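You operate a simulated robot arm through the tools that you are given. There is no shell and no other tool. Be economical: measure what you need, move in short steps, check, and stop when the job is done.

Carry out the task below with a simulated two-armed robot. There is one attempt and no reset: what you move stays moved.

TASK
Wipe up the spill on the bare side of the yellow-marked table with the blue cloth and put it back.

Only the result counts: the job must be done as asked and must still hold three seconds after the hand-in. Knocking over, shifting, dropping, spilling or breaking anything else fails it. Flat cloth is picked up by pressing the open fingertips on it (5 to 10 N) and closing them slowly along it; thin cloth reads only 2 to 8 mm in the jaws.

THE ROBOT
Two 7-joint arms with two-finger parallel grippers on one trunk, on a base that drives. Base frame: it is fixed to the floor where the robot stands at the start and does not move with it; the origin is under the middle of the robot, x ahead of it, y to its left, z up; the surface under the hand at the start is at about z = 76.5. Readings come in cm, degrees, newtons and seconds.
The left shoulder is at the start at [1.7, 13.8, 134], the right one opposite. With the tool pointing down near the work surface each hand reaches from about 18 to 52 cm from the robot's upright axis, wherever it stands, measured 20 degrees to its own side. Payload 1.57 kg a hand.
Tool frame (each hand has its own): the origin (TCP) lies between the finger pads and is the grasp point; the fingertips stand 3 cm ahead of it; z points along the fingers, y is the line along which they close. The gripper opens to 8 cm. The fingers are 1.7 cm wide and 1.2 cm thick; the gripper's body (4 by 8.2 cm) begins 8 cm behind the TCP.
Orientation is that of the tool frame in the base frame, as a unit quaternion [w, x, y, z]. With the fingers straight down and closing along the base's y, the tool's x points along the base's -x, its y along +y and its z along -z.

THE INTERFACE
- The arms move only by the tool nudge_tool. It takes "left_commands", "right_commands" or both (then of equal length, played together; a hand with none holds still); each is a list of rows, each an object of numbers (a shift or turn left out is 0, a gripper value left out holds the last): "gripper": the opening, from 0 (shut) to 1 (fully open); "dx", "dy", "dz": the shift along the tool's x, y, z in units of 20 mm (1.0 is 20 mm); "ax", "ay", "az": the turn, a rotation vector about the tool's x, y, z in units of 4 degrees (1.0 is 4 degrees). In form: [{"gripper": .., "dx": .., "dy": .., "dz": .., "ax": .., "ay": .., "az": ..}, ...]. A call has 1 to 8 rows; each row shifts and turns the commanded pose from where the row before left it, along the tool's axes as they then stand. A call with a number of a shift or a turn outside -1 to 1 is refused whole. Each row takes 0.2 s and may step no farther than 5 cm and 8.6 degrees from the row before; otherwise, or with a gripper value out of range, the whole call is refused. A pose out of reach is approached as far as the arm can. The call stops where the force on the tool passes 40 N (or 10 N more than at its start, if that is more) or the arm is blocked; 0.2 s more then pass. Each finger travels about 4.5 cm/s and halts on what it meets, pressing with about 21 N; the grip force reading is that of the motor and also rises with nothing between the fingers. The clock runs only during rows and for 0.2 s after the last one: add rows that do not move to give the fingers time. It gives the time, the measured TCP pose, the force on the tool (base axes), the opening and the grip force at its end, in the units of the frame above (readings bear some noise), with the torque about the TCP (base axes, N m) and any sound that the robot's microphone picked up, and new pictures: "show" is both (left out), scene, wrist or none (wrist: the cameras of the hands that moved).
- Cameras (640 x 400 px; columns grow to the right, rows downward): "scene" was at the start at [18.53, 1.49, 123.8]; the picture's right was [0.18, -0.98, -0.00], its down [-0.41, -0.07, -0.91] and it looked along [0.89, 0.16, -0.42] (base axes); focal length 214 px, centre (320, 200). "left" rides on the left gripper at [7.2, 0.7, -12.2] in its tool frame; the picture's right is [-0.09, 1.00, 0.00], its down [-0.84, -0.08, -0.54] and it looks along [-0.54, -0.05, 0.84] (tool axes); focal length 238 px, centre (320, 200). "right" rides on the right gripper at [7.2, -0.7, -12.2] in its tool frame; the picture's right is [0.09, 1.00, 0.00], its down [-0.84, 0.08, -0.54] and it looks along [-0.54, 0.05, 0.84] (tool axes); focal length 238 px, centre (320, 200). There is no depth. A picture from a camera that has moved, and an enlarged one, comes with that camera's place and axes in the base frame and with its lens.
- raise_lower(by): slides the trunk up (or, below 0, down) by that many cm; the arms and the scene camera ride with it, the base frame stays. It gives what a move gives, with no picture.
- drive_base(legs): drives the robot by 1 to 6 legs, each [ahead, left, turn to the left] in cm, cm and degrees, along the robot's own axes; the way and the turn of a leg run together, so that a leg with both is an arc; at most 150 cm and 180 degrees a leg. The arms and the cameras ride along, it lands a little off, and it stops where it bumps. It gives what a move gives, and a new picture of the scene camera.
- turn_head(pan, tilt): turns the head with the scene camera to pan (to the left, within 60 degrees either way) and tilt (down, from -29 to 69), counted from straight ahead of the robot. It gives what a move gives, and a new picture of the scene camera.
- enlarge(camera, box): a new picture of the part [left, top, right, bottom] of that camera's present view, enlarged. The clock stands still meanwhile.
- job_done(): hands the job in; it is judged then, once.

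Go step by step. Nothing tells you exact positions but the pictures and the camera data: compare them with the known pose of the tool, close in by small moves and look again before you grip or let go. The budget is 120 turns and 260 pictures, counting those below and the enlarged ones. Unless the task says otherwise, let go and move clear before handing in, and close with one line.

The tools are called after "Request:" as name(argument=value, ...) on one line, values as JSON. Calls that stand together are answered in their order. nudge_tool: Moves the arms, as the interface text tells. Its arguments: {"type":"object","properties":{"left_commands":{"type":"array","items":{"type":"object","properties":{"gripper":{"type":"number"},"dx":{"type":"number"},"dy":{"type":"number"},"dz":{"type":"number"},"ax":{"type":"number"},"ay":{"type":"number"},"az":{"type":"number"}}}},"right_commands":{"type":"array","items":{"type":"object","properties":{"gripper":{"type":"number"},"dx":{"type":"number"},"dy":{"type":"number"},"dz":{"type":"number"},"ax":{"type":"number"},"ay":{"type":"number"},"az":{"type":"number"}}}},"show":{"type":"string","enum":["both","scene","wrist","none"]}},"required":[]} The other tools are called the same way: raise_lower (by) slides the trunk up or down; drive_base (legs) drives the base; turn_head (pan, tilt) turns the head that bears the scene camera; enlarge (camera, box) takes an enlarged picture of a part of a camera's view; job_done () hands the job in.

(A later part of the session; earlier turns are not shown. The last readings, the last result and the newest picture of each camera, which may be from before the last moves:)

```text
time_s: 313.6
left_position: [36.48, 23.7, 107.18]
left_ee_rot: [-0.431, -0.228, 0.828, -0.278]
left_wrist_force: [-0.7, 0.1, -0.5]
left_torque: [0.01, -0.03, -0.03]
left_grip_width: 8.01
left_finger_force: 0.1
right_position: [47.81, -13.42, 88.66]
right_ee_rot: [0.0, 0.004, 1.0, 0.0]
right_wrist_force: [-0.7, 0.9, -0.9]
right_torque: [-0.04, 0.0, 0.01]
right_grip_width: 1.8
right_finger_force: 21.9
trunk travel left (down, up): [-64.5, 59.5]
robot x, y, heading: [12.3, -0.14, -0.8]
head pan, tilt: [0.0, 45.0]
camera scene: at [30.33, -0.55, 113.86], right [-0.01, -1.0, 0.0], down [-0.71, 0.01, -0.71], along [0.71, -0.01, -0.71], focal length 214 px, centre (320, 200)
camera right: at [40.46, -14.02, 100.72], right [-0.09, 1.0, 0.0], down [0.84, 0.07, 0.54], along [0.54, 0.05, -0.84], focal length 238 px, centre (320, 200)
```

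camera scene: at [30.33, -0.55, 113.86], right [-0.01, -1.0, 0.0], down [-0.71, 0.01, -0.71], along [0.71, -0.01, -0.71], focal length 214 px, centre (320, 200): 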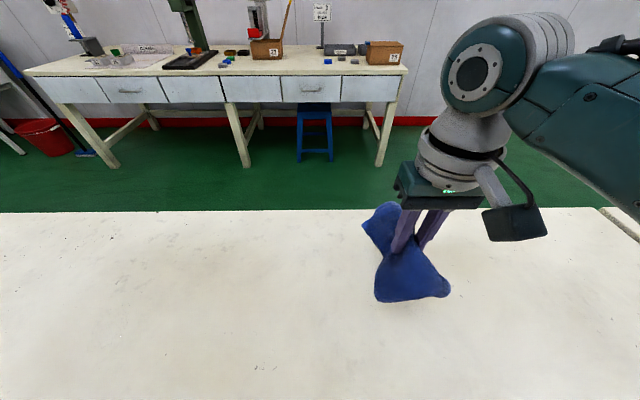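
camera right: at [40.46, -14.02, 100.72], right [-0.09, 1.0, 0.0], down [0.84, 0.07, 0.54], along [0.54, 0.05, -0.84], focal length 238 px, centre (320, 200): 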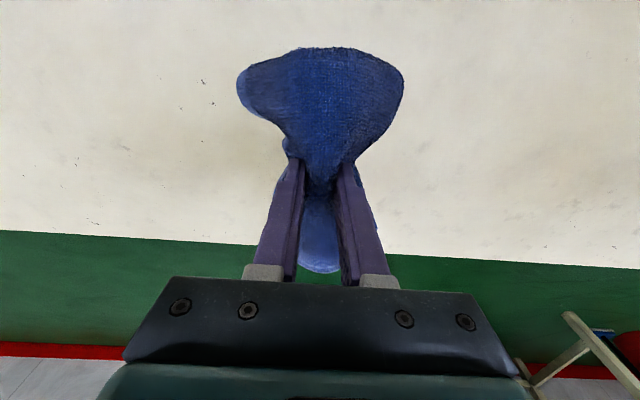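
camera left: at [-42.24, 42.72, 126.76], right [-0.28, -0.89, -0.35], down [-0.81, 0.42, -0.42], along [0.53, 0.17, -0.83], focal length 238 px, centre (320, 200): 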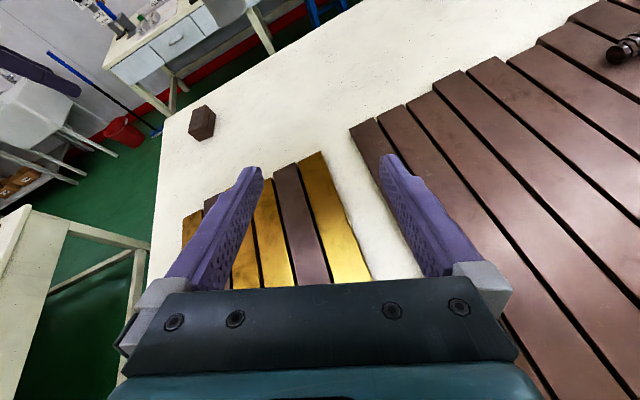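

The cloth is held. I have never seen the strip from the window side, where the lamp would mirror in a clear puddle, so I lift the cloth and go round to face it from there.

Request:
nudge_tool(right_commands=[{"dz": -1, "dx": 0.5}, {"dz": -1, "dx": 0.5}, {"dz": -1, "dx": 0.5}, {"dz": -1, "dx": 0.5}, {"dz": -1, "dx": 0.5}, {"dz": -1}, {"dz": -1}, {"dz": -1}], show="none")

Request:
turn_head(pan=0, tilt=35)

Request:
drive_base(legs=[[100, 0, 0], [0, 0, 90], [0, 0, 90]])

Request:
turn_head(pan=-40, tilt=35)

Request:
turn_head(pan=40, tilt=35)

```text
time_s: 315.4
left_position: [36.54, 23.64, 107.2]
left_ee_rot: [-0.432, -0.228, 0.827, -0.277]
left_wrist_force: [-0.5, -0.8, -0.4]
left_torque: [-0.01, -0.05, 0.0]
left_grip_width: 8.0
left_finger_force: 0.1
right_position: [42.84, -13.47, 104.61]
right_ee_rot: [0.0, 0.003, 1.0, 0.0]
right_wrist_force: [0.3, 0.2, 0.2]
right_torque: [0.04, 0.03, 0.0]
right_grip_width: 1.8
right_finger_force: 21.0
trunk travel left (down, up): [-64.5, 59.5]
robot x, y, heading: [12.39, -0.71, -0.7]
head pan, tilt: [0.0, 45.0]
```

```text
time_s: 316.1
left_position: [36.49, 23.71, 107.18]
left_ee_rot: [-0.432, -0.229, 0.827, -0.278]
left_wrist_force: [-0.2, -0.5, 0.4]
left_torque: [-0.01, 0.01, 0.0]
left_grip_width: 8.01
left_finger_force: 0.0
right_position: [42.78, -13.38, 104.58]
right_ee_rot: [0.0, 0.004, 1.0, -0.001]
right_wrist_force: [-0.8, -1.4, -0.1]
right_torque: [-0.03, 0.05, -0.03]
right_grip_width: 1.83
right_finger_force: 21.6
trunk travel left (down, up): [-64.5, 59.5]
robot x, y, heading: [12.04, -0.36, -0.9]
head pan, tilt: [0.0, 35.0]
camera scene: at [31.0, -0.56, 115.34], right [-0.01, -1.0, 0.0], down [-0.57, 0.01, -0.82], along [0.82, -0.01, -0.57], focal length 214 px, centre (320, 200)
```

scene: 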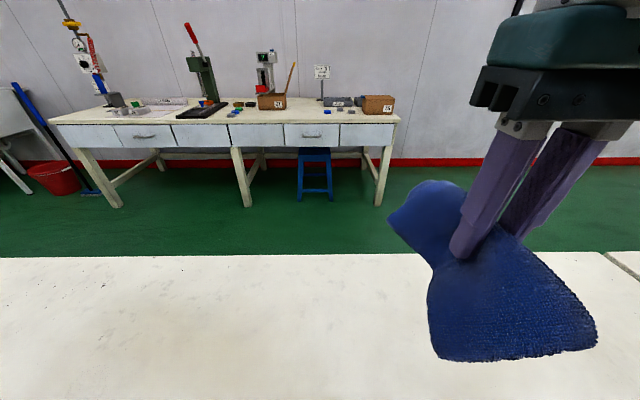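

```text
time_s: 328.9
left_position: [86.56, -24.8, 107.18]
left_ee_rot: [-0.275, 0.828, 0.224, 0.434]
left_wrist_force: [0.5, 0.1, 0.1]
left_torque: [0.02, 0.0, -0.02]
left_grip_width: 7.99
left_finger_force: 0.1
right_position: [80.58, 12.25, 104.52]
right_ee_rot: [0.0, 1.0, -0.008, 0.0]
right_wrist_force: [0.6, -0.3, 0.5]
right_torque: [0.01, 0.05, -0.2]
right_grip_width: 1.31
right_finger_force: 21.1
trunk travel left (down, up): [-64.5, 59.5]
robot x, y, heading: [111.34, -1.29, 178.8]
head pan, tilt: [0.0, 35.0]
camera scene: at [92.1, -0.96, 115.34], right [0.02, 1.0, 0.0], down [0.57, -0.01, -0.82], along [-0.82, 0.02, -0.57], focal length 214 px, centre (320, 200)
```

scene: 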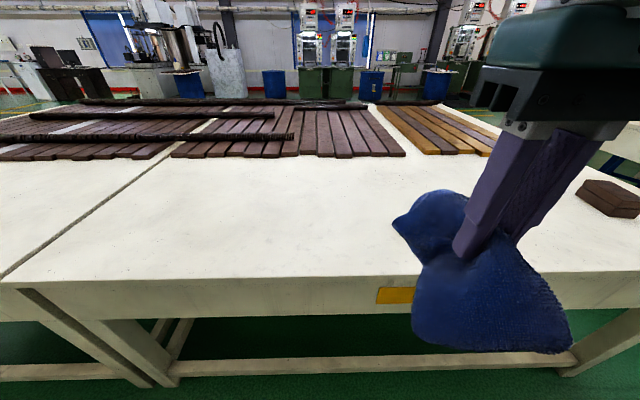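

```text
time_s: 329.9
left_position: [86.58, -24.82, 107.09]
left_ee_rot: [-0.276, 0.828, 0.225, 0.433]
left_wrist_force: [1.1, 0.0, -0.1]
left_torque: [-0.04, -0.01, 0.02]
left_grip_width: 8.01
left_finger_force: 0.0
right_position: [80.64, 12.32, 104.59]
right_ee_rot: [0.0, 1.0, -0.008, 0.0]
right_wrist_force: [0.7, -0.9, 0.0]
right_torque: [0.01, 0.03, -0.18]
right_grip_width: 1.29
right_finger_force: 21.0
trunk travel left (down, up): [-64.5, 59.5]
robot x, y, heading: [111.13, -1.36, 178.5]
head pan, tilt: [-40.0, 35.0]
camera scene: at [94.27, 4.65, 115.34], right [0.66, 0.75, 0.0], down [0.43, -0.38, -0.82], along [-0.62, 0.54, -0.57], focal length 214 px, centre (320, 200)
```

scene: 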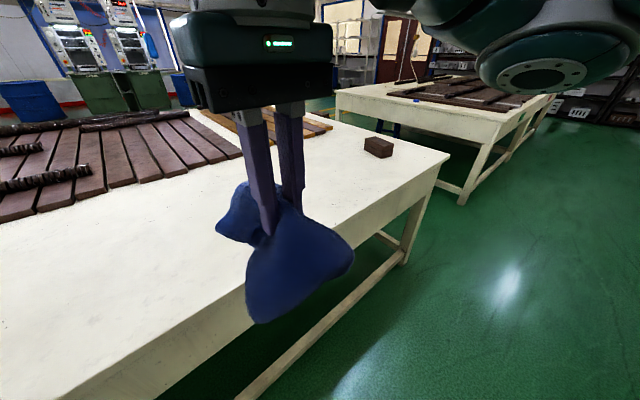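

```text
time_s: 331.5
left_position: [86.57, -24.93, 107.09]
left_ee_rot: [-0.276, 0.828, 0.225, 0.433]
left_wrist_force: [0.2, -0.3, -0.4]
left_torque: [0.01, 0.0, -0.02]
left_grip_width: 7.97
left_finger_force: 0.0
right_position: [80.62, 12.25, 104.48]
right_ee_rot: [0.0, 1.0, -0.008, -0.001]
right_wrist_force: [0.0, 0.6, -0.3]
right_torque: [-0.03, -0.01, -0.23]
right_grip_width: 1.3
right_finger_force: 21.1
trunk travel left (down, up): [-64.5, 59.5]
robot x, y, heading: [111.22, -1.26, 178.5]
head pan, tilt: [40.0, 35.0]
camera scene: at [94.04, -6.65, 115.34], right [-0.63, 0.78, 0.0], down [0.45, 0.36, -0.82], along [-0.64, -0.51, -0.57], focal length 214 px, centre (320, 200)
```

scene: 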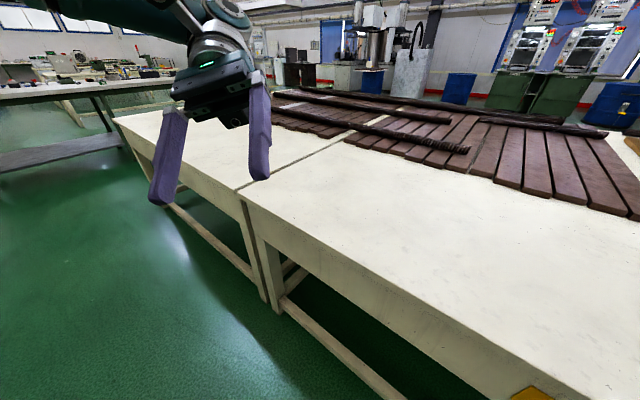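

The table also bears a yellow mark on this front face, confirming the strip. I zoom in from this side.

Request:
turn_head(pan=0, tilt=30)

Request:
enlarge(camera="scene", box=[40, 170, 280, 320])

Request:
enlarge(camera="scene", box=[240, 150, 480, 300])

Request:
turn_head(pan=-55, tilt=30)

Request:
enlarge(camera="scene", box=[0, 130, 320, 330])

```text
time_s: 332.5
left_position: [86.52, -24.84, 107.09]
left_ee_rot: [-0.275, 0.828, 0.224, 0.433]
left_wrist_force: [-0.1, 1.1, -0.1]
left_torque: [0.02, 0.03, 0.0]
left_grip_width: 8.01
left_finger_force: 0.0
right_position: [80.51, 12.33, 104.59]
right_ee_rot: [0.0, 1.0, -0.009, 0.0]
right_wrist_force: [-0.2, -0.4, 0.0]
right_torque: [-0.03, -0.01, -0.19]
right_grip_width: 1.28
right_finger_force: 21.3
trunk travel left (down, up): [-64.5, 59.5]
robot x, y, heading: [110.59, -1.27, 178.9]
head pan, tilt: [0.0, 30.0]
camera scene: at [91.86, -0.96, 116.12], right [0.02, 1.0, 0.0], down [0.5, -0.01, -0.87], along [-0.87, 0.02, -0.5], focal length 214 px, centre (320, 200)
```

scene: 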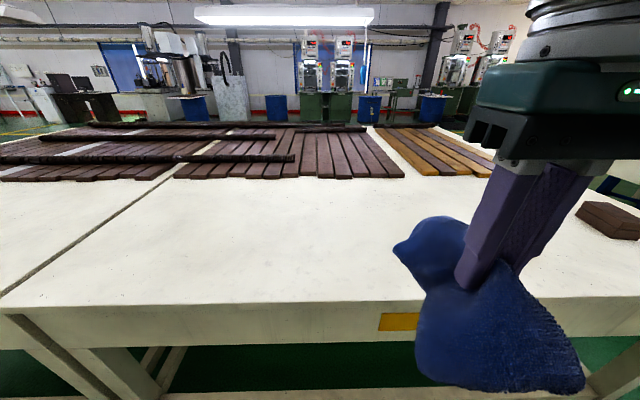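

```text
2.67 times, centred on (160, 245) of scene
camera zoom: at [91.86, -0.96, 116.12], right [0.02, 1.0, 0.0], down [0.5, -0.01, -0.87], along [-0.87, 0.02, -0.5], focal length 572 px, centre (747, 80)
```

zoom: 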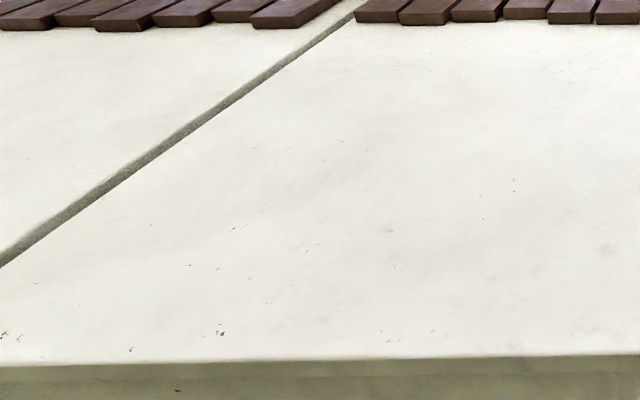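

```text
2.67 times, centred on (360, 225) of scene
camera zoom: at [91.86, -0.96, 116.12], right [0.02, 1.0, 0.0], down [0.5, -0.01, -0.87], along [-0.87, 0.02, -0.5], focal length 572 px, centre (213, 133)
```

zoom: 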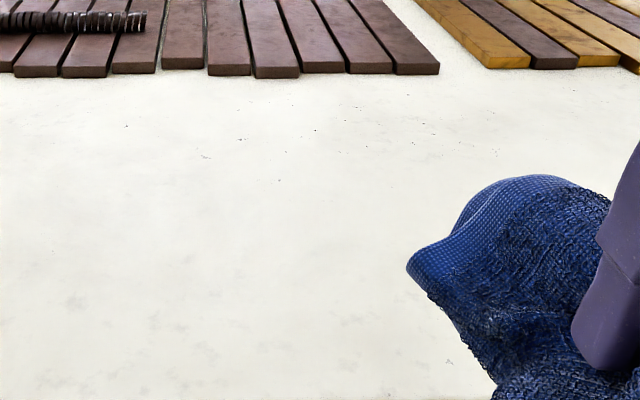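

```text
time_s: 333.8
left_position: [86.59, -24.9, 107.18]
left_ee_rot: [-0.276, 0.828, 0.225, 0.433]
left_wrist_force: [-1.0, 0.0, 0.8]
left_torque: [0.0, -0.01, 0.02]
left_grip_width: 7.97
left_finger_force: 0.1
right_position: [80.53, 12.31, 104.59]
right_ee_rot: [0.001, 1.0, -0.008, 0.0]
right_wrist_force: [-0.5, 0.1, -0.4]
right_torque: [0.03, 0.02, -0.22]
right_grip_width: 1.28
right_finger_force: 21.1
trunk travel left (down, up): [-64.5, 59.5]
robot x, y, heading: [111.09, -1.45, 178.6]
head pan, tilt: [-55.0, 30.0]
camera scene: at [95.87, 6.37, 116.12], right [0.83, 0.56, 0.0], down [0.28, -0.42, -0.87], along [-0.48, 0.72, -0.5], focal length 214 px, centre (320, 200)
```

scene: 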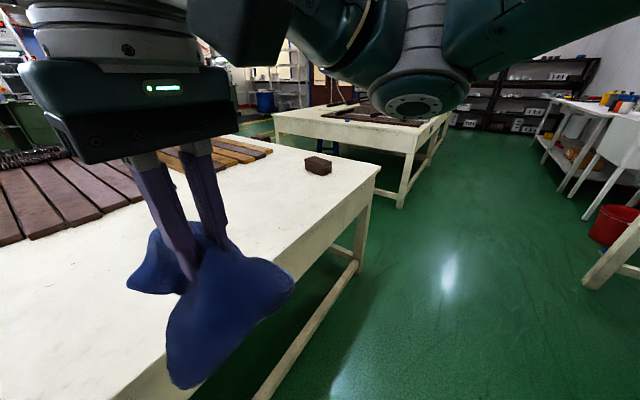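

```text
2.00 times, centred on (160, 230) of scene
camera zoom: at [95.87, 6.37, 116.12], right [0.83, 0.56, 0.0], down [0.28, -0.42, -0.87], along [-0.48, 0.72, -0.5], focal length 429 px, centre (640, 140)
```

zoom: 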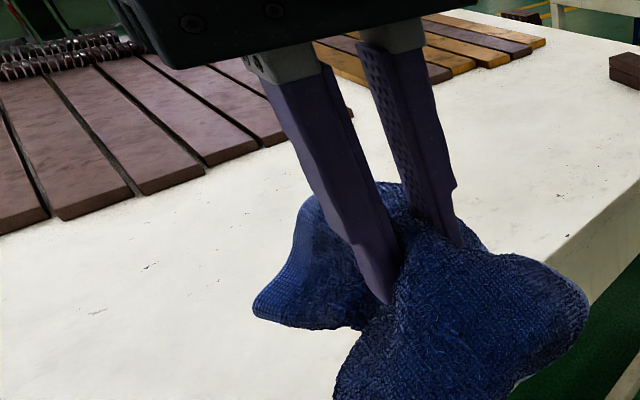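

I can't see any stain, so the spill must be very faint; I will wipe the whole strip lane by lane, keeping clear of the bricks and slats. I move the cloth to the seam end at x≈57 first.

Request:
drive_base(legs=[[23.5, 65, 0]])

Request:
nudge_tool(right_commands=[{"dz": 1}, {"dz": 1}, {"dz": 1}, {"dz": 1}, {"dz": 1}, {"dz": 1}, {"dz": 1}], show="wrist")

```text
time_s: 337.6
left_position: [61.71, -88.86, 107.15]
left_ee_rot: [-0.276, 0.828, 0.225, 0.434]
left_wrist_force: [0.3, 0.6, 0.7]
left_torque: [-0.01, -0.05, 0.01]
left_grip_width: 8.01
left_finger_force: 0.1
right_position: [55.97, -51.6, 104.5]
right_ee_rot: [0.001, 1.0, -0.008, 0.0]
right_wrist_force: [0.1, -0.2, -0.4]
right_torque: [0.0, -0.01, -0.19]
right_grip_width: 1.3
right_finger_force: 21.4
trunk travel left (down, up): [-64.5, 59.5]
robot x, y, heading: [86.18, -65.4, 178.5]
head pan, tilt: [-55.0, 30.0]
camera scene: at [71.27, -57.6, 116.12], right [0.83, 0.55, 0.0], down [0.28, -0.42, -0.87], along [-0.48, 0.72, -0.5], focal length 214 px, centre (320, 200)
```

scene: 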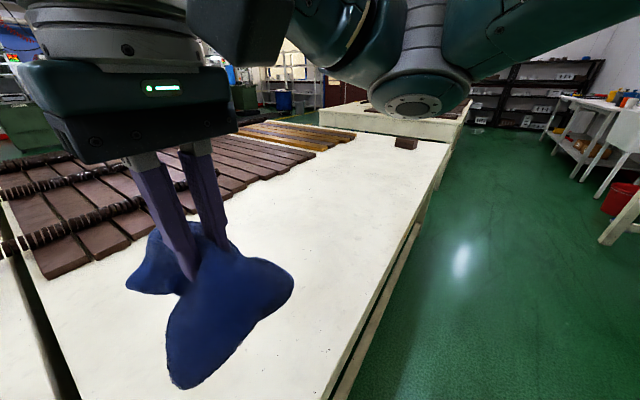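

```text
time_s: 339.2
left_position: [61.95, -88.89, 107.17]
left_ee_rot: [-0.275, 0.829, 0.224, 0.433]
left_wrist_force: [0.8, 0.2, 0.9]
left_torque: [0.0, -0.05, -0.02]
left_grip_width: 7.99
left_finger_force: 0.1
right_position: [55.91, -51.63, 90.53]
right_ee_rot: [0.0, 1.0, -0.009, 0.0]
right_wrist_force: [0.5, 0.3, -0.7]
right_torque: [-0.05, 0.0, -0.21]
right_grip_width: 1.31
right_finger_force: 21.1
trunk travel left (down, up): [-64.5, 59.5]
robot x, y, heading: [86.5, -65.08, 178.9]
head pan, tilt: [-55.0, 30.0]
camera right: at [63.03, -51.07, 102.65], right [0.08, -1.0, 0.0], down [-0.84, -0.06, 0.54], along [-0.54, -0.04, -0.84], focal length 238 px, centre (320, 200)
```

right: 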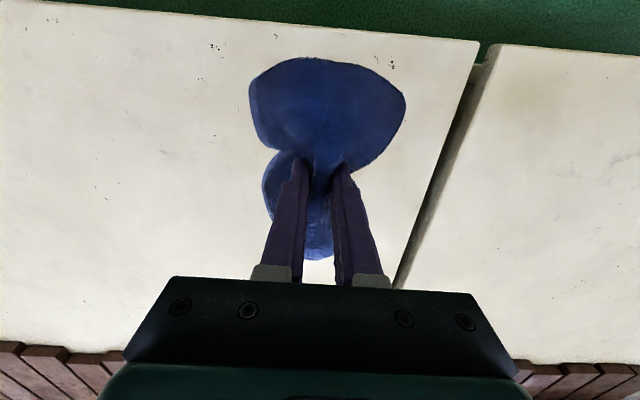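

Request:
nudge_tool(right_commands=[{"dz": 1, "dx": -0.5}, {"dz": 1, "dx": -0.5}, {"dz": 1}, {"dz": 0.7}, {"dz": 0.3}, {"dz": 0.25}, {"dz": 0.2}, {"dz": 0.2}], show="none")

```text
time_s: 341.0
left_position: [61.65, -88.75, 107.25]
left_ee_rot: [-0.276, 0.828, 0.224, 0.434]
left_wrist_force: [-0.1, 0.0, 0.4]
left_torque: [-0.02, -0.02, 0.03]
left_grip_width: 7.98
left_finger_force: 0.1
right_position: [53.77, -51.52, 81.48]
right_ee_rot: [0.0, 1.0, -0.008, -0.002]
right_wrist_force: [3.6, 1.4, 24.6]
right_torque: [0.01, -0.04, -0.12]
right_grip_width: 1.31
right_finger_force: 21.2
trunk travel left (down, up): [-64.5, 59.5]
robot x, y, heading: [86.0, -65.5, 178.5]
head pan, tilt: [-55.0, 30.0]
```

Request:
nudge_tool(right_commands=[{"dz": -0.1}, {"dz": 0}], show="wrist")

```text
time_s: 341.6
left_position: [61.72, -88.87, 107.07]
left_ee_rot: [-0.276, 0.828, 0.224, 0.434]
left_wrist_force: [-1.2, -0.3, -1.2]
left_torque: [-0.01, 0.01, -0.01]
left_grip_width: 7.98
left_finger_force: 0.1
right_position: [53.78, -51.68, 81.54]
right_ee_rot: [-0.001, 1.0, -0.008, -0.002]
right_wrist_force: [-0.9, 1.2, 18.9]
right_torque: [0.0, 0.0, -0.12]
right_grip_width: 1.31
right_finger_force: 21.1
trunk travel left (down, up): [-64.5, 59.5]
robot x, y, heading: [86.6, -65.58, 178.8]
head pan, tilt: [-55.0, 30.0]
camera right: at [60.92, -50.95, 93.65], right [0.08, -1.0, 0.0], down [-0.84, -0.06, 0.54], along [-0.54, -0.04, -0.84], focal length 238 px, centre (320, 200)
```

right: 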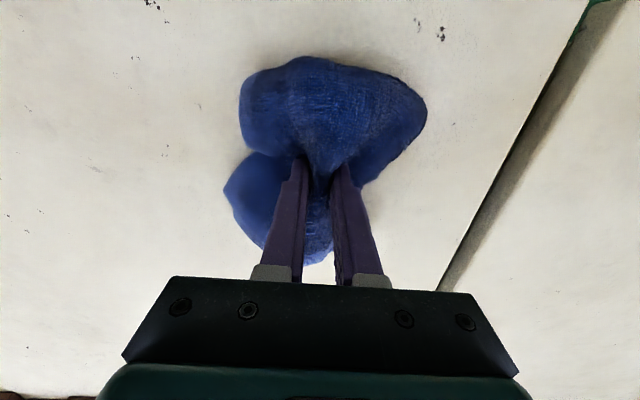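

The bundle covers about 16 cm. I reduce the pressure and wipe the first lane along y.

Request:
nudge_tool(right_commands=[{"dz": -0.2}, {"dz": 0}], show="none")

Request:
drive_base(legs=[[0, -60, 0], [0, -55, 0]])

```text
time_s: 342.2
left_position: [61.86, -88.87, 107.1]
left_ee_rot: [-0.276, 0.828, 0.224, 0.433]
left_wrist_force: [0.3, -0.8, 0.3]
left_torque: [0.02, 0.02, 0.02]
left_grip_width: 8.0
left_finger_force: 0.0
right_position: [53.91, -51.65, 81.84]
right_ee_rot: [-0.001, 1.0, -0.009, 0.0]
right_wrist_force: [-1.7, 1.0, 7.1]
right_torque: [0.03, 0.04, -0.16]
right_grip_width: 1.33
right_finger_force: 21.0
trunk travel left (down, up): [-64.5, 59.5]
robot x, y, heading: [86.51, -65.34, 178.7]
head pan, tilt: [-55.0, 30.0]
```

```text
time_s: 348.3
left_position: [64.25, 25.85, 107.2]
left_ee_rot: [-0.276, 0.828, 0.224, 0.434]
left_wrist_force: [-0.4, -0.5, 0.2]
left_torque: [0.01, 0.0, 0.01]
left_grip_width: 7.99
left_finger_force: 0.0
right_position: [56.5, 63.13, 81.94]
right_ee_rot: [-0.001, 1.0, -0.009, 0.0]
right_wrist_force: [0.7, 1.7, 6.6]
right_torque: [0.08, 0.02, -0.1]
right_grip_width: 1.35
right_finger_force: 21.1
trunk travel left (down, up): [-64.5, 59.5]
robot x, y, heading: [88.48, 49.53, 178.6]
head pan, tilt: [-55.0, 30.0]
camera scene: at [73.82, 57.14, 116.13], right [0.83, 0.55, 0.0], down [0.28, -0.42, -0.87], along [-0.48, 0.72, -0.5], focal length 214 px, centre (320, 200)
```

scene: 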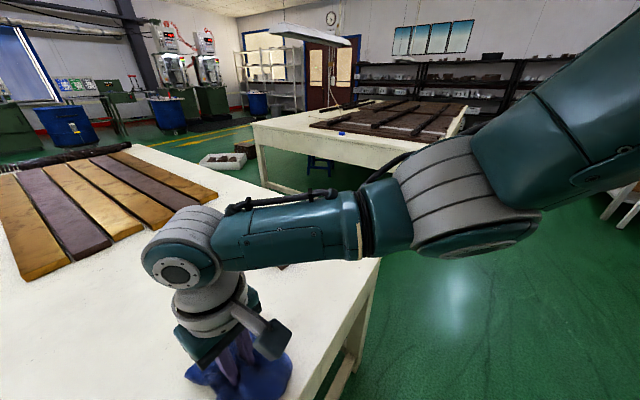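

The wipe works with about 7 N. Next lane back at x≈46.

Request:
drive_base(legs=[[9, 0, 0], [0, 60, 0], [0, 54, 0], [6, 0, 0], [0, -60, 0], [0, -54, 0]])

```text
time_s: 361.4
left_position: [48.82, 26.05, 107.18]
left_ee_rot: [-0.278, 0.827, 0.23, 0.432]
left_wrist_force: [-0.1, 0.3, 0.8]
left_torque: [-0.01, -0.01, -0.02]
left_grip_width: 8.01
left_finger_force: 0.0
right_position: [40.32, 63.39, 81.87]
right_ee_rot: [-0.001, 1.0, -0.002, -0.001]
right_wrist_force: [0.0, 0.9, 5.6]
right_torque: [0.04, -0.01, -0.19]
right_grip_width: 1.3
right_finger_force: 20.9
trunk travel left (down, up): [-64.5, 59.5]
robot x, y, heading: [72.81, 50.05, 179.5]
head pan, tilt: [-55.0, 30.0]
camera scene: at [57.71, 57.5, 116.13], right [0.82, 0.57, 0.0], down [0.28, -0.41, -0.87], along [-0.49, 0.71, -0.5], focal length 214 px, centre (320, 200)
```

scene: 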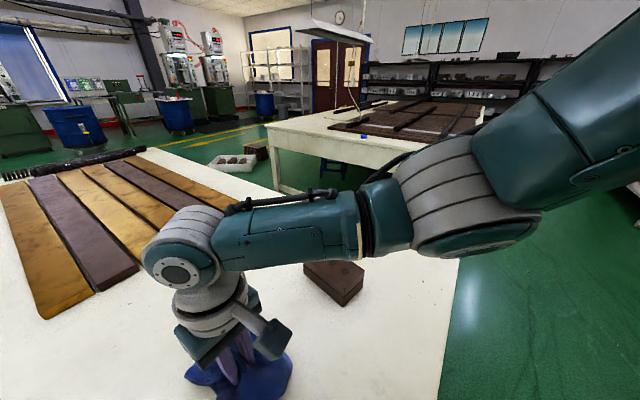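

Request:
drive_base(legs=[[9, 0, 0], [0, 60, 0], [0, 54, 0], [8, 0, 0], [0, -60, 0], [0, -54, 0]])

Request:
nudge_tool(right_commands=[{"dz": 0}], show="wrist")

```text
time_s: 374.6
left_position: [32.09, 26.78, 107.11]
left_ee_rot: [-0.279, 0.827, 0.229, 0.431]
left_wrist_force: [0.1, 0.4, -0.7]
left_torque: [0.01, 0.02, 0.01]
left_grip_width: 7.99
left_finger_force: 0.1
right_position: [23.69, 64.16, 81.82]
right_ee_rot: [-0.003, 1.0, -0.002, -0.001]
right_wrist_force: [0.0, 1.7, 6.1]
right_torque: [0.04, 0.03, -0.13]
right_grip_width: 1.31
right_finger_force: 21.3
trunk travel left (down, up): [-64.5, 59.5]
robot x, y, heading: [56.55, 50.65, 179.5]
head pan, tilt: [-55.0, 30.0]
camera scene: at [41.07, 58.23, 116.13], right [0.82, 0.57, 0.0], down [0.28, -0.41, -0.87], along [-0.49, 0.71, -0.5], focal length 214 px, centre (320, 200)
```

scene: 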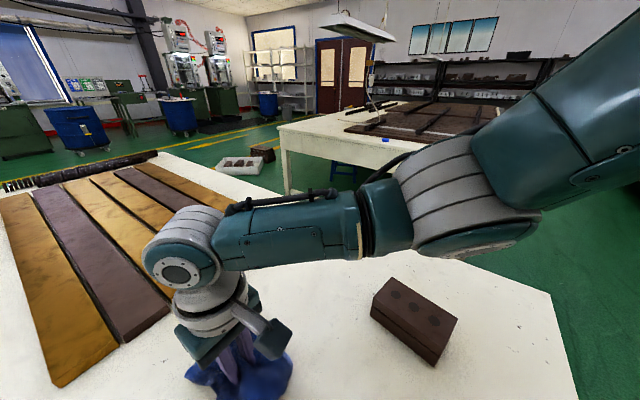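

```text
time_s: 374.9
left_position: [32.08, 26.86, 107.06]
left_ee_rot: [-0.278, 0.827, 0.23, 0.432]
left_wrist_force: [0.8, 0.8, 0.3]
left_torque: [0.0, -0.01, 0.0]
left_grip_width: 7.99
left_finger_force: 0.1
right_position: [23.69, 64.03, 81.8]
right_ee_rot: [-0.003, 1.0, -0.002, 0.0]
right_wrist_force: [0.2, 1.0, 6.3]
right_torque: [0.02, -0.04, -0.11]
right_grip_width: 1.31
right_finger_force: 21.8
trunk travel left (down, up): [-64.5, 59.5]
robot x, y, heading: [56.17, 51.12, 179.3]
head pan, tilt: [-55.0, 30.0]
camera right: at [30.73, 64.76, 94.02], right [0.09, -1.0, 0.0], down [-0.84, -0.08, 0.54], along [-0.54, -0.04, -0.84], focal length 238 px, centre (320, 200)
```

right: 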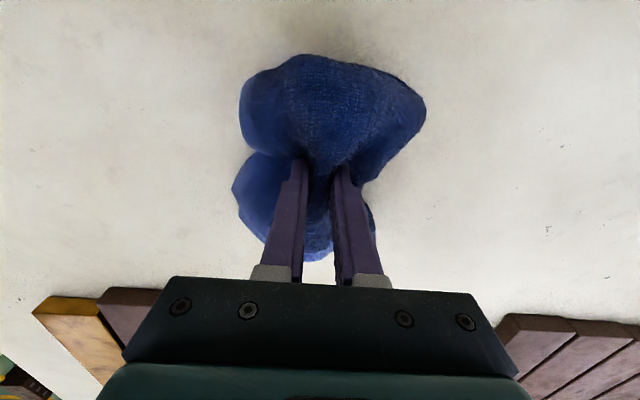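

I extend this lane toward the end beside the brick, then return on the innermost lane, still clear of the slats.

Request:
drive_base(legs=[[0, -38, 0], [3.5, 0, 0], [0, 60, 0], [0, 60, 0], [0, 33, 0]])

Request:
nudge_tool(right_commands=[{"dz": 0}], show="wrist")

```text
time_s: 385.5
left_position: [26.95, -87.28, 107.07]
left_ee_rot: [-0.278, 0.827, 0.229, 0.432]
left_wrist_force: [-0.1, 1.3, -0.8]
left_torque: [-0.01, 0.02, 0.0]
left_grip_width: 7.97
left_finger_force: 0.1
right_position: [18.6, -50.06, 81.82]
right_ee_rot: [-0.001, 1.0, -0.004, 0.0]
right_wrist_force: [-0.3, -3.0, 5.7]
right_torque: [-0.07, -0.02, -0.15]
right_grip_width: 1.31
right_finger_force: 21.2
trunk travel left (down, up): [-64.5, 59.5]
robot x, y, heading: [51.36, -63.35, 179.2]
head pan, tilt: [-55.0, 30.0]
camera scene: at [35.98, -55.94, 116.12], right [0.83, 0.56, 0.0], down [0.28, -0.41, -0.87], along [-0.49, 0.72, -0.5], focal length 214 px, centre (320, 200)
```

scene: 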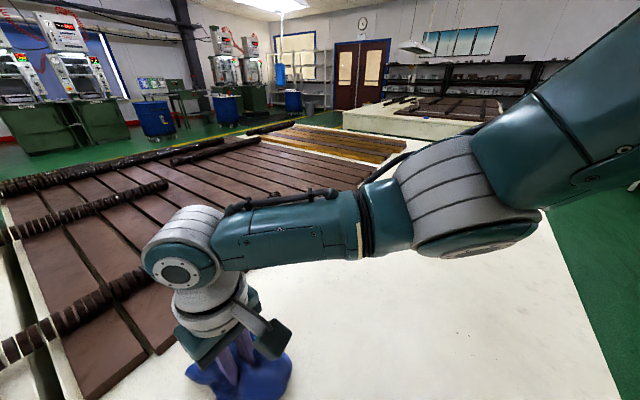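

```text
time_s: 385.9
left_position: [27.03, -87.36, 107.13]
left_ee_rot: [-0.277, 0.827, 0.227, 0.433]
left_wrist_force: [1.1, -0.3, -0.1]
left_torque: [0.02, 0.01, 0.0]
left_grip_width: 7.99
left_finger_force: 0.0
right_position: [18.5, -50.17, 81.93]
right_ee_rot: [0.0, 1.0, -0.004, -0.001]
right_wrist_force: [0.2, -1.5, 4.7]
right_torque: [-0.03, 0.0, -0.13]
right_grip_width: 1.34
right_finger_force: 20.6
trunk travel left (down, up): [-64.5, 59.5]
robot x, y, heading: [50.99, -62.85, 179.3]
head pan, tilt: [-55.0, 30.0]
camera right: at [25.67, -49.44, 94.03], right [0.08, -1.0, 0.0], down [-0.84, -0.07, 0.54], along [-0.54, -0.05, -0.84], focal length 238 px, centre (320, 200)
```

right: 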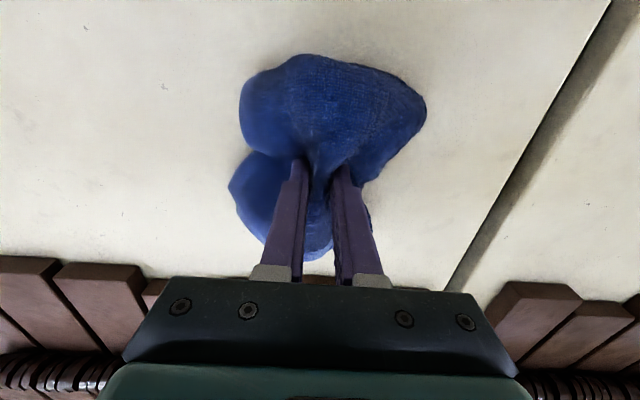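

I run a second, interleaved pass outward so that no gaps remain.

Request:
drive_base(legs=[[-8.5, 0, 0], [0, -56, 0], [0, -57, 0], [-8, 0, 0], [0, 57, 0], [0, 57, 0]])

Request:
drive_base(legs=[[-8, 0, 0], [0, -56, 0], [0, -57, 0], [-8, 0, 0], [0, 57, 0], [0, 57, 0]])

Request:
nudge_tool(right_commands=[{"dz": 0}], show="wrist")

```text
time_s: 399.1
left_position: [43.68, -88.41, 107.14]
left_ee_rot: [-0.277, 0.828, 0.227, 0.432]
left_wrist_force: [0.1, 0.1, -0.4]
left_torque: [-0.01, 0.01, -0.01]
left_grip_width: 8.0
left_finger_force: 0.0
right_position: [35.23, -51.28, 81.89]
right_ee_rot: [0.001, 1.0, -0.004, -0.001]
right_wrist_force: [0.4, -0.8, 6.1]
right_torque: [-0.05, 0.0, -0.14]
right_grip_width: 1.33
right_finger_force: 20.7
trunk travel left (down, up): [-64.5, 59.5]
robot x, y, heading: [68.04, -64.54, 179.2]
head pan, tilt: [-55.0, 30.0]
camera scene: at [52.8, -57.12, 116.13], right [0.83, 0.56, 0.0], down [0.28, -0.41, -0.87], along [-0.49, 0.72, -0.5], focal length 214 px, centre (320, 200)
```

scene: 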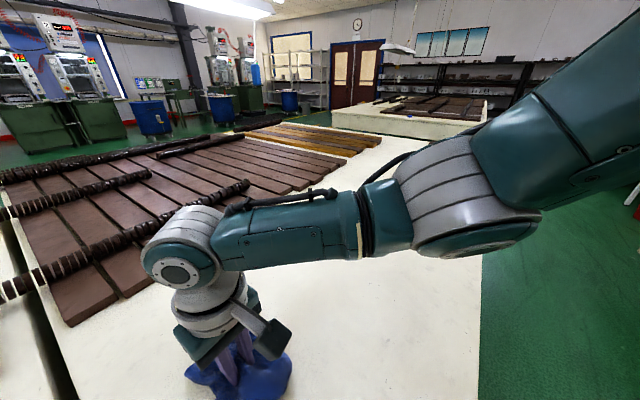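

```text
time_s: 412.1
left_position: [61.06, -89.22, 107.06]
left_ee_rot: [-0.28, 0.826, 0.233, 0.43]
left_wrist_force: [0.8, 0.1, -0.2]
left_torque: [-0.01, -0.01, 0.02]
left_grip_width: 7.98
left_finger_force: 0.1
right_position: [52.15, -52.12, 81.91]
right_ee_rot: [0.002, 1.0, 0.003, -0.001]
right_wrist_force: [-0.1, -1.2, 5.5]
right_torque: [-0.03, 0.03, -0.18]
right_grip_width: 1.34
right_finger_force: 21.4
trunk travel left (down, up): [-64.5, 59.5]
robot x, y, heading: [84.97, -64.99, 180.0]
head pan, tilt: [-55.0, 30.0]
camera scene: at [69.67, -57.7, 116.13], right [0.82, 0.57, 0.0], down [0.29, -0.41, -0.87], along [-0.5, 0.71, -0.5], focal length 214 px, centre (320, 200)
```

scene: 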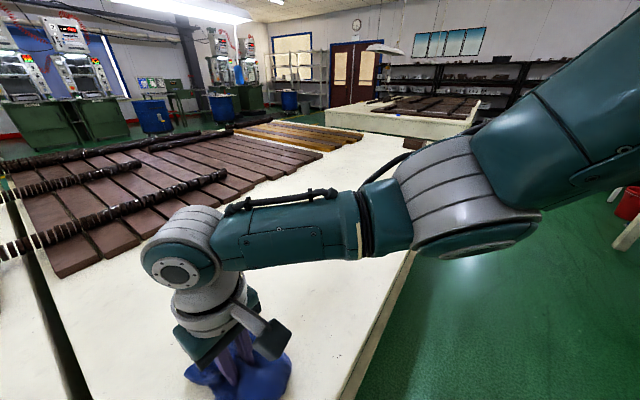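

```text
time_s: 412.6
left_position: [60.97, -89.13, 107.18]
left_ee_rot: [-0.28, 0.826, 0.233, 0.431]
left_wrist_force: [-0.7, 0.2, -0.1]
left_torque: [-0.03, -0.02, 0.01]
left_grip_width: 7.98
left_finger_force: 0.1
right_position: [52.1, -52.26, 81.97]
right_ee_rot: [0.002, 1.0, 0.002, -0.001]
right_wrist_force: [-0.4, -0.5, 5.1]
right_torque: [-0.03, -0.01, -0.16]
right_grip_width: 1.33
right_finger_force: 21.1
trunk travel left (down, up): [-64.5, 59.5]
robot x, y, heading: [84.77, -64.91, 180.2]
head pan, tilt: [-55.0, 30.0]
camera right: at [59.27, -51.38, 94.05], right [0.1, -1.0, 0.0], down [-0.83, -0.08, 0.54], along [-0.54, -0.05, -0.84], focal length 238 px, centre (320, 200)
```

right: 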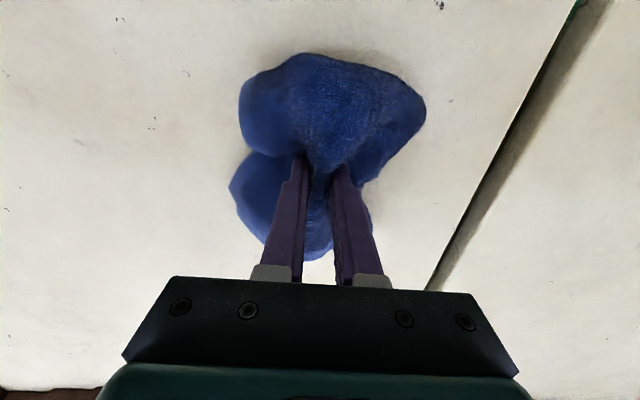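

Now the end zone up to the brick, including beside it on the slat side.

Request:
drive_base(legs=[[0, -60, 0], [0, -61, 0], [25, 0, 0], [0, -34, 0], [0, 34, 0], [-20, 0, 0]])

Request:
nudge_tool(right_commands=[{"dz": 0}], show="wrist")

```text
time_s: 425.2
left_position: [56.32, 31.47, 107.18]
left_ee_rot: [-0.28, 0.826, 0.233, 0.43]
left_wrist_force: [0.1, 0.5, -1.1]
left_torque: [0.02, 0.01, 0.02]
left_grip_width: 8.01
left_finger_force: 0.0
right_position: [47.52, 68.55, 81.81]
right_ee_rot: [0.0, 1.0, 0.003, 0.0]
right_wrist_force: [3.0, 0.1, 5.8]
right_torque: [-0.02, -0.08, -0.17]
right_grip_width: 1.34
right_finger_force: 20.4
trunk travel left (down, up): [-64.5, 59.5]
robot x, y, heading: [80.22, 56.13, -180.1]
head pan, tilt: [-55.0, 30.0]
camera scene: at [64.95, 63.01, 116.12], right [0.82, 0.57, 0.0], down [0.29, -0.41, -0.87], along [-0.5, 0.71, -0.5], focal length 214 px, centre (320, 200)
```

scene: 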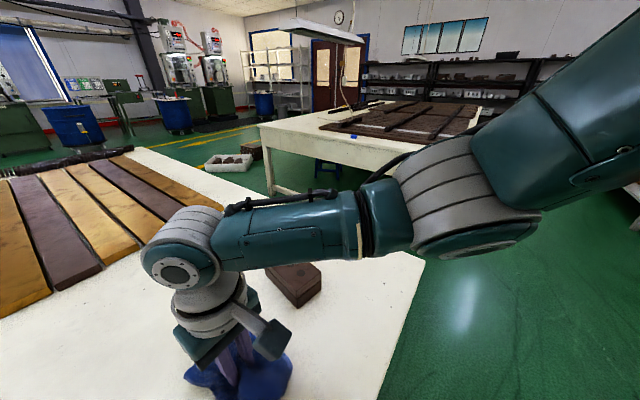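

```text
time_s: 425.6
left_position: [56.25, 31.61, 107.02]
left_ee_rot: [-0.28, 0.825, 0.234, 0.431]
left_wrist_force: [0.8, -0.8, -0.4]
left_torque: [0.01, 0.02, -0.03]
left_grip_width: 8.0
left_finger_force: 0.0
right_position: [47.47, 68.57, 81.96]
right_ee_rot: [0.0, 1.0, 0.004, 0.0]
right_wrist_force: [1.5, -0.2, 5.1]
right_torque: [0.02, -0.09, -0.17]
right_grip_width: 1.32
right_finger_force: 20.4
trunk travel left (down, up): [-64.5, 59.5]
robot x, y, heading: [80.35, 55.87, -180.0]
head pan, tilt: [-55.0, 30.0]
camera right: at [54.57, 69.32, 94.04], right [0.1, -1.0, 0.0], down [-0.84, -0.08, 0.54], along [-0.54, -0.05, -0.84], focal length 238 px, centre (320, 200)
```

right: 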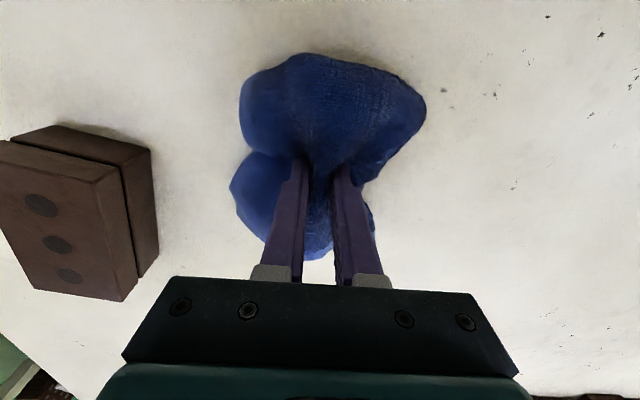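

The brick is untouched. I lift the cloth and carry it back to its place at about (48, −13.5).

Request:
nudge_tool(right_commands=[{"dz": -1}, {"dz": -1}, {"dz": -1}, {"dz": -1}, {"dz": -1}, {"dz": -1}], show="none")

Request:
drive_base(legs=[[0, 82, 0]])

Request:
turn_head(pan=0, tilt=60)

Request:
nudge_tool(right_commands=[{"dz": 1}, {"dz": 1}, {"dz": 1}], show="wrist")

```text
time_s: 427.0
left_position: [56.16, 31.61, 107.06]
left_ee_rot: [-0.28, 0.826, 0.234, 0.431]
left_wrist_force: [-0.2, -0.7, 1.2]
left_torque: [0.01, 0.02, 0.02]
left_grip_width: 8.0
left_finger_force: 0.0
right_position: [47.51, 68.54, 94.0]
right_ee_rot: [0.0, 1.0, 0.003, 0.001]
right_wrist_force: [-1.0, 0.9, 0.1]
right_torque: [0.0, -0.03, -0.15]
right_grip_width: 1.29
right_finger_force: 20.7
trunk travel left (down, up): [-64.5, 59.5]
robot x, y, heading: [80.22, 55.97, -180.0]
head pan, tilt: [-55.0, 30.0]
```

```text
time_s: 431.4
left_position: [56.49, -49.92, 107.09]
left_ee_rot: [-0.281, 0.826, 0.235, 0.429]
left_wrist_force: [-0.5, 0.4, 0.6]
left_torque: [0.04, 0.0, 0.03]
left_grip_width: 7.99
left_finger_force: 0.1
right_position: [47.62, -13.07, 93.85]
right_ee_rot: [0.001, 1.0, 0.004, 0.0]
right_wrist_force: [-0.2, 0.0, -0.8]
right_torque: [0.05, 0.01, -0.16]
right_grip_width: 1.3
right_finger_force: 21.4
trunk travel left (down, up): [-64.5, 59.5]
robot x, y, heading: [80.09, -25.72, -179.8]
head pan, tilt: [-55.0, 30.0]
camera scene: at [65.07, -18.48, 116.12], right [0.82, 0.58, 0.0], down [0.29, -0.41, -0.87], along [-0.5, 0.71, -0.5], focal length 214 px, centre (320, 200)
```

scene: 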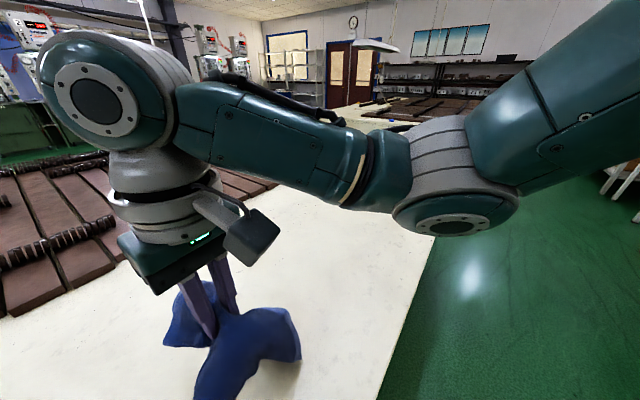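

```text
time_s: 432.6
left_position: [56.52, -49.87, 107.09]
left_ee_rot: [-0.281, 0.826, 0.234, 0.43]
left_wrist_force: [-0.1, 0.8, 0.2]
left_torque: [0.04, 0.01, -0.03]
left_grip_width: 8.01
left_finger_force: 0.0
right_position: [47.63, -12.9, 93.87]
right_ee_rot: [-0.001, 1.0, 0.004, 0.0]
right_wrist_force: [0.7, -0.1, -0.7]
right_torque: [0.03, -0.03, -0.14]
right_grip_width: 1.28
right_finger_force: 21.3
trunk travel left (down, up): [-64.5, 59.5]
robot x, y, heading: [80.41, -25.44, -179.8]
head pan, tilt: [0.0, 60.0]
camera scene: at [63.62, -25.88, 111.91], right [0.0, 1.0, 0.0], down [0.87, 0.0, -0.5], along [-0.5, 0.0, -0.87], focal length 214 px, centre (320, 200)
```

scene: 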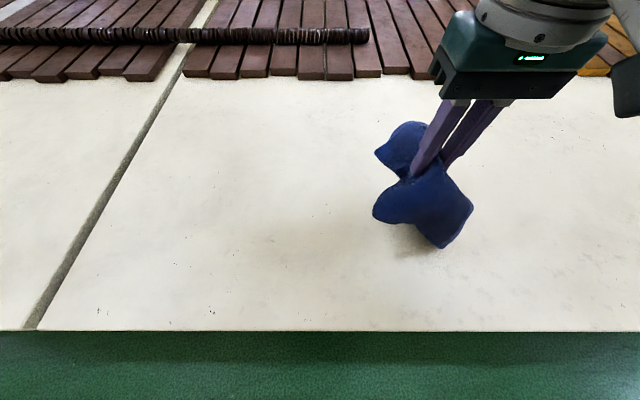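

```text
time_s: 433.4
left_position: [56.54, -49.97, 107.14]
left_ee_rot: [-0.282, 0.825, 0.235, 0.429]
left_wrist_force: [-0.5, 0.3, -0.2]
left_torque: [0.02, -0.02, 0.02]
left_grip_width: 8.0
left_finger_force: 0.1
right_position: [47.67, -12.88, 87.95]
right_ee_rot: [-0.001, 1.0, 0.004, -0.002]
right_wrist_force: [0.4, 0.3, -0.4]
right_torque: [0.0, 0.01, -0.16]
right_grip_width: 1.29
right_finger_force: 21.1
trunk travel left (down, up): [-64.5, 59.5]
robot x, y, heading: [80.49, -25.26, -179.7]
head pan, tilt: [0.0, 60.0]
camera right: at [54.74, -12.18, 100.03], right [0.1, -0.99, 0.0], down [-0.84, -0.08, 0.54], along [-0.54, -0.06, -0.84], focal length 238 px, centre (320, 200)
```

right: 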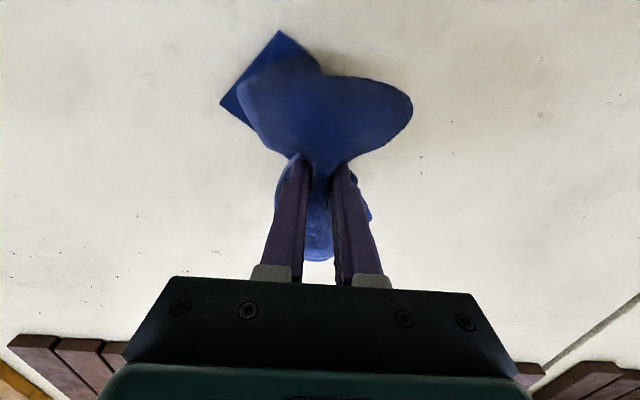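

I set it down slightly inward, press, and open the fingers slowly to spread it.

Request:
nudge_tool(right_commands=[{"dz": 1, "dx": -0.75}, {"dz": 1}, {"dz": 0.6}, {"dz": 0.3}, {"dz": 0.2}, {"dz": 0}], show="none")

Request:
nudge_tool(right_commands=[{"gripper": 0.2}, {"gripper": 0.3}, {"gripper": 0.4}, {"gripper": 0.55}, {"gripper": 0.7}, {"gripper": 0.85}, {"gripper": 1}, {"gripper": 1}], show="wrist")

```text
time_s: 434.8
left_position: [56.5, -49.9, 107.1]
left_ee_rot: [-0.281, 0.825, 0.235, 0.43]
left_wrist_force: [0.2, -0.4, 0.4]
left_torque: [-0.04, 0.01, 0.03]
left_grip_width: 8.01
left_finger_force: 0.0
right_position: [46.07, -13.01, 81.62]
right_ee_rot: [0.001, 1.0, 0.004, -0.001]
right_wrist_force: [-0.7, -0.3, 3.5]
right_torque: [0.03, -0.03, -0.14]
right_grip_width: 1.31
right_finger_force: 21.1
trunk travel left (down, up): [-64.5, 59.5]
robot x, y, heading: [80.42, -25.87, -179.8]
head pan, tilt: [0.0, 60.0]
```

```text
time_s: 436.6
left_position: [56.53, -50.0, 107.19]
left_ee_rot: [-0.281, 0.825, 0.234, 0.43]
left_wrist_force: [-0.6, 0.0, -0.6]
left_torque: [0.02, -0.01, -0.03]
left_grip_width: 8.02
left_finger_force: 0.0
right_position: [46.1, -12.96, 81.84]
right_ee_rot: [0.001, 1.0, 0.005, 0.0]
right_wrist_force: [0.5, 0.9, 0.1]
right_torque: [-0.03, 0.01, 0.04]
right_grip_width: 7.97
right_finger_force: 0.1
trunk travel left (down, up): [-64.5, 59.5]
robot x, y, heading: [80.11, -25.5, -179.8]
head pan, tilt: [0.0, 60.0]
camera right: at [53.23, -12.16, 93.86], right [0.1, -0.99, 0.0], down [-0.84, -0.08, 0.54], along [-0.54, -0.06, -0.84], focal length 238 px, centre (320, 200)
```

right: 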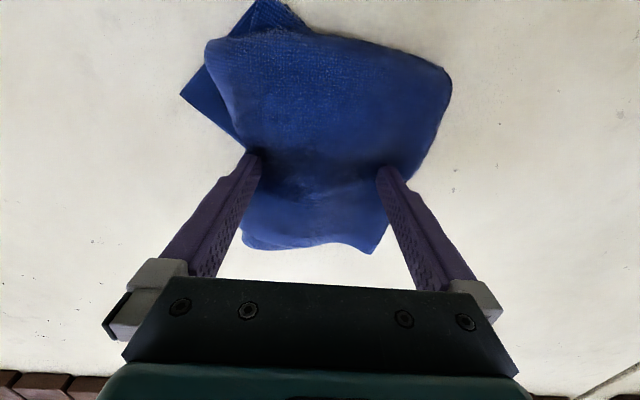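

Released and spread out again. I raise the hand and look at the cloth and the strip.

Request:
nudge_tool(right_commands=[{"dz": -1}, {"dz": -1}, {"dz": -1}, {"dz": -1}, {"dz": -1}, {"dz": -1}, {"dz": -1}, {"dz": -1}], show="both")

```text
time_s: 438.4
left_position: [56.28, -49.93, 107.11]
left_ee_rot: [-0.28, 0.825, 0.234, 0.43]
left_wrist_force: [0.0, -0.3, 0.2]
left_torque: [0.01, -0.01, 0.0]
left_grip_width: 8.0
left_finger_force: 0.0
right_position: [46.09, -12.97, 97.81]
right_ee_rot: [0.0, 1.0, 0.004, -0.001]
right_wrist_force: [0.2, -0.1, 0.6]
right_torque: [-0.01, 0.0, 0.02]
right_grip_width: 8.02
right_finger_force: 0.0
trunk travel left (down, up): [-64.5, 59.5]
robot x, y, heading: [80.24, -25.49, -179.8]
head pan, tilt: [0.0, 60.0]
camera scene: at [63.61, -25.88, 111.91], right [0.0, 1.0, 0.0], down [0.87, 0.0, -0.5], along [-0.5, 0.0, -0.87], focal length 214 px, centre (320, 200)
camera right: at [53.22, -12.25, 109.9], right [0.1, -0.99, 0.0], down [-0.84, -0.08, 0.54], along [-0.54, -0.06, -0.84], focal length 238 px, centre (320, 200)
```

scene: 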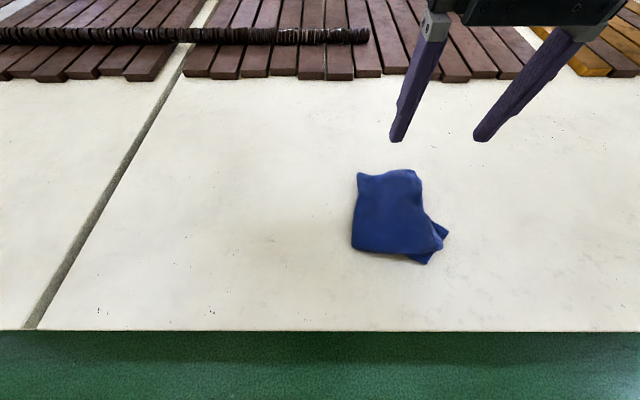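
right: 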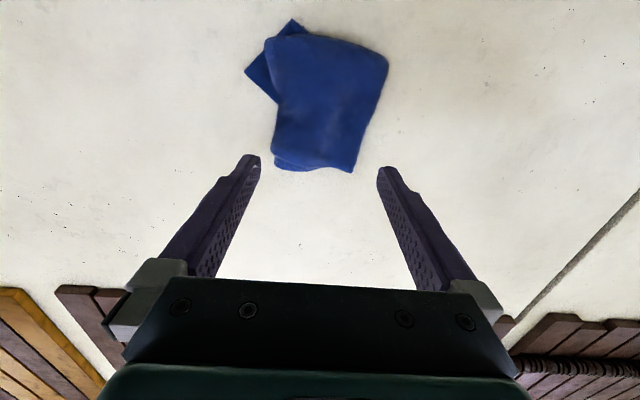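

The cloth is back, centred near (47, −13). I check it closely for a wet or stained patch and look at the corner beyond the brick once more.

Request:
enlarge(camera="scene", box=[300, 140, 500, 265])

Request:
drive_base(legs=[[0, -110, 0]])

Request:
enlarge(camera="scene", box=[200, 60, 520, 260])

```text
3.20 times, centred on (400, 202) of scene
camera zoom: at [63.61, -25.88, 111.91], right [0.0, 1.0, 0.0], down [0.87, 0.0, -0.5], along [-0.5, 0.0, -0.87], focal length 686 px, centre (64, 192)
```

zoom: 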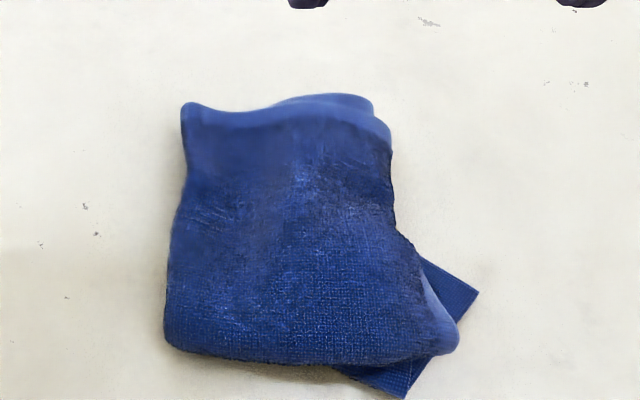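

```text
time_s: 444.1
left_position: [56.56, 60.6, 107.11]
left_ee_rot: [-0.277, 0.827, 0.228, 0.432]
left_wrist_force: [0.2, 0.0, -0.1]
left_torque: [0.03, -0.01, -0.02]
left_grip_width: 7.98
left_finger_force: 0.0
right_position: [46.84, 97.71, 97.75]
right_ee_rot: [0.001, 1.0, -0.004, 0.0]
right_wrist_force: [0.7, 1.0, 0.5]
right_torque: [0.05, -0.01, -0.05]
right_grip_width: 8.0
right_finger_force: 0.1
trunk travel left (down, up): [-64.5, 59.5]
robot x, y, heading: [80.68, 84.36, 179.1]
head pan, tilt: [0.0, 60.0]
camera scene: at [64.13, 84.57, 111.91], right [0.01, 1.0, 0.0], down [0.87, -0.01, -0.5], along [-0.5, 0.01, -0.87], focal length 214 px, centre (320, 200)
```

scene: 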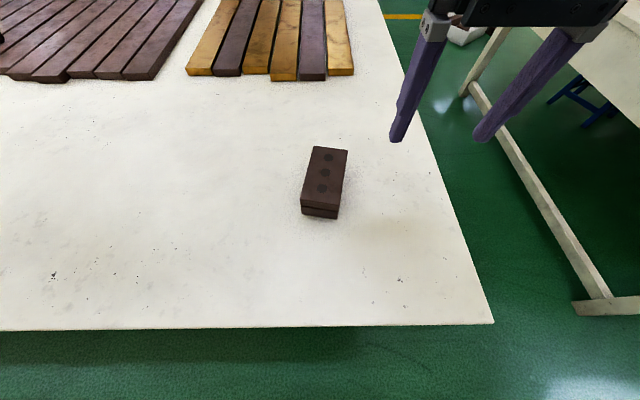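

```text
2.00 times, centred on (360, 160) of scene
camera zoom: at [64.13, 84.57, 111.91], right [0.01, 1.0, 0.0], down [0.87, -0.01, -0.5], along [-0.5, 0.01, -0.87], focal length 429 px, centre (240, 280)
```

zoom: 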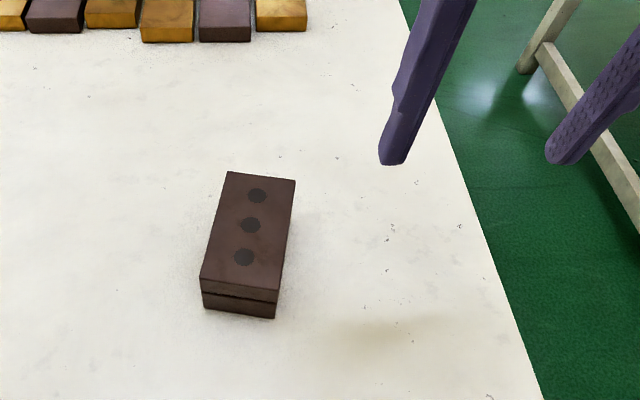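

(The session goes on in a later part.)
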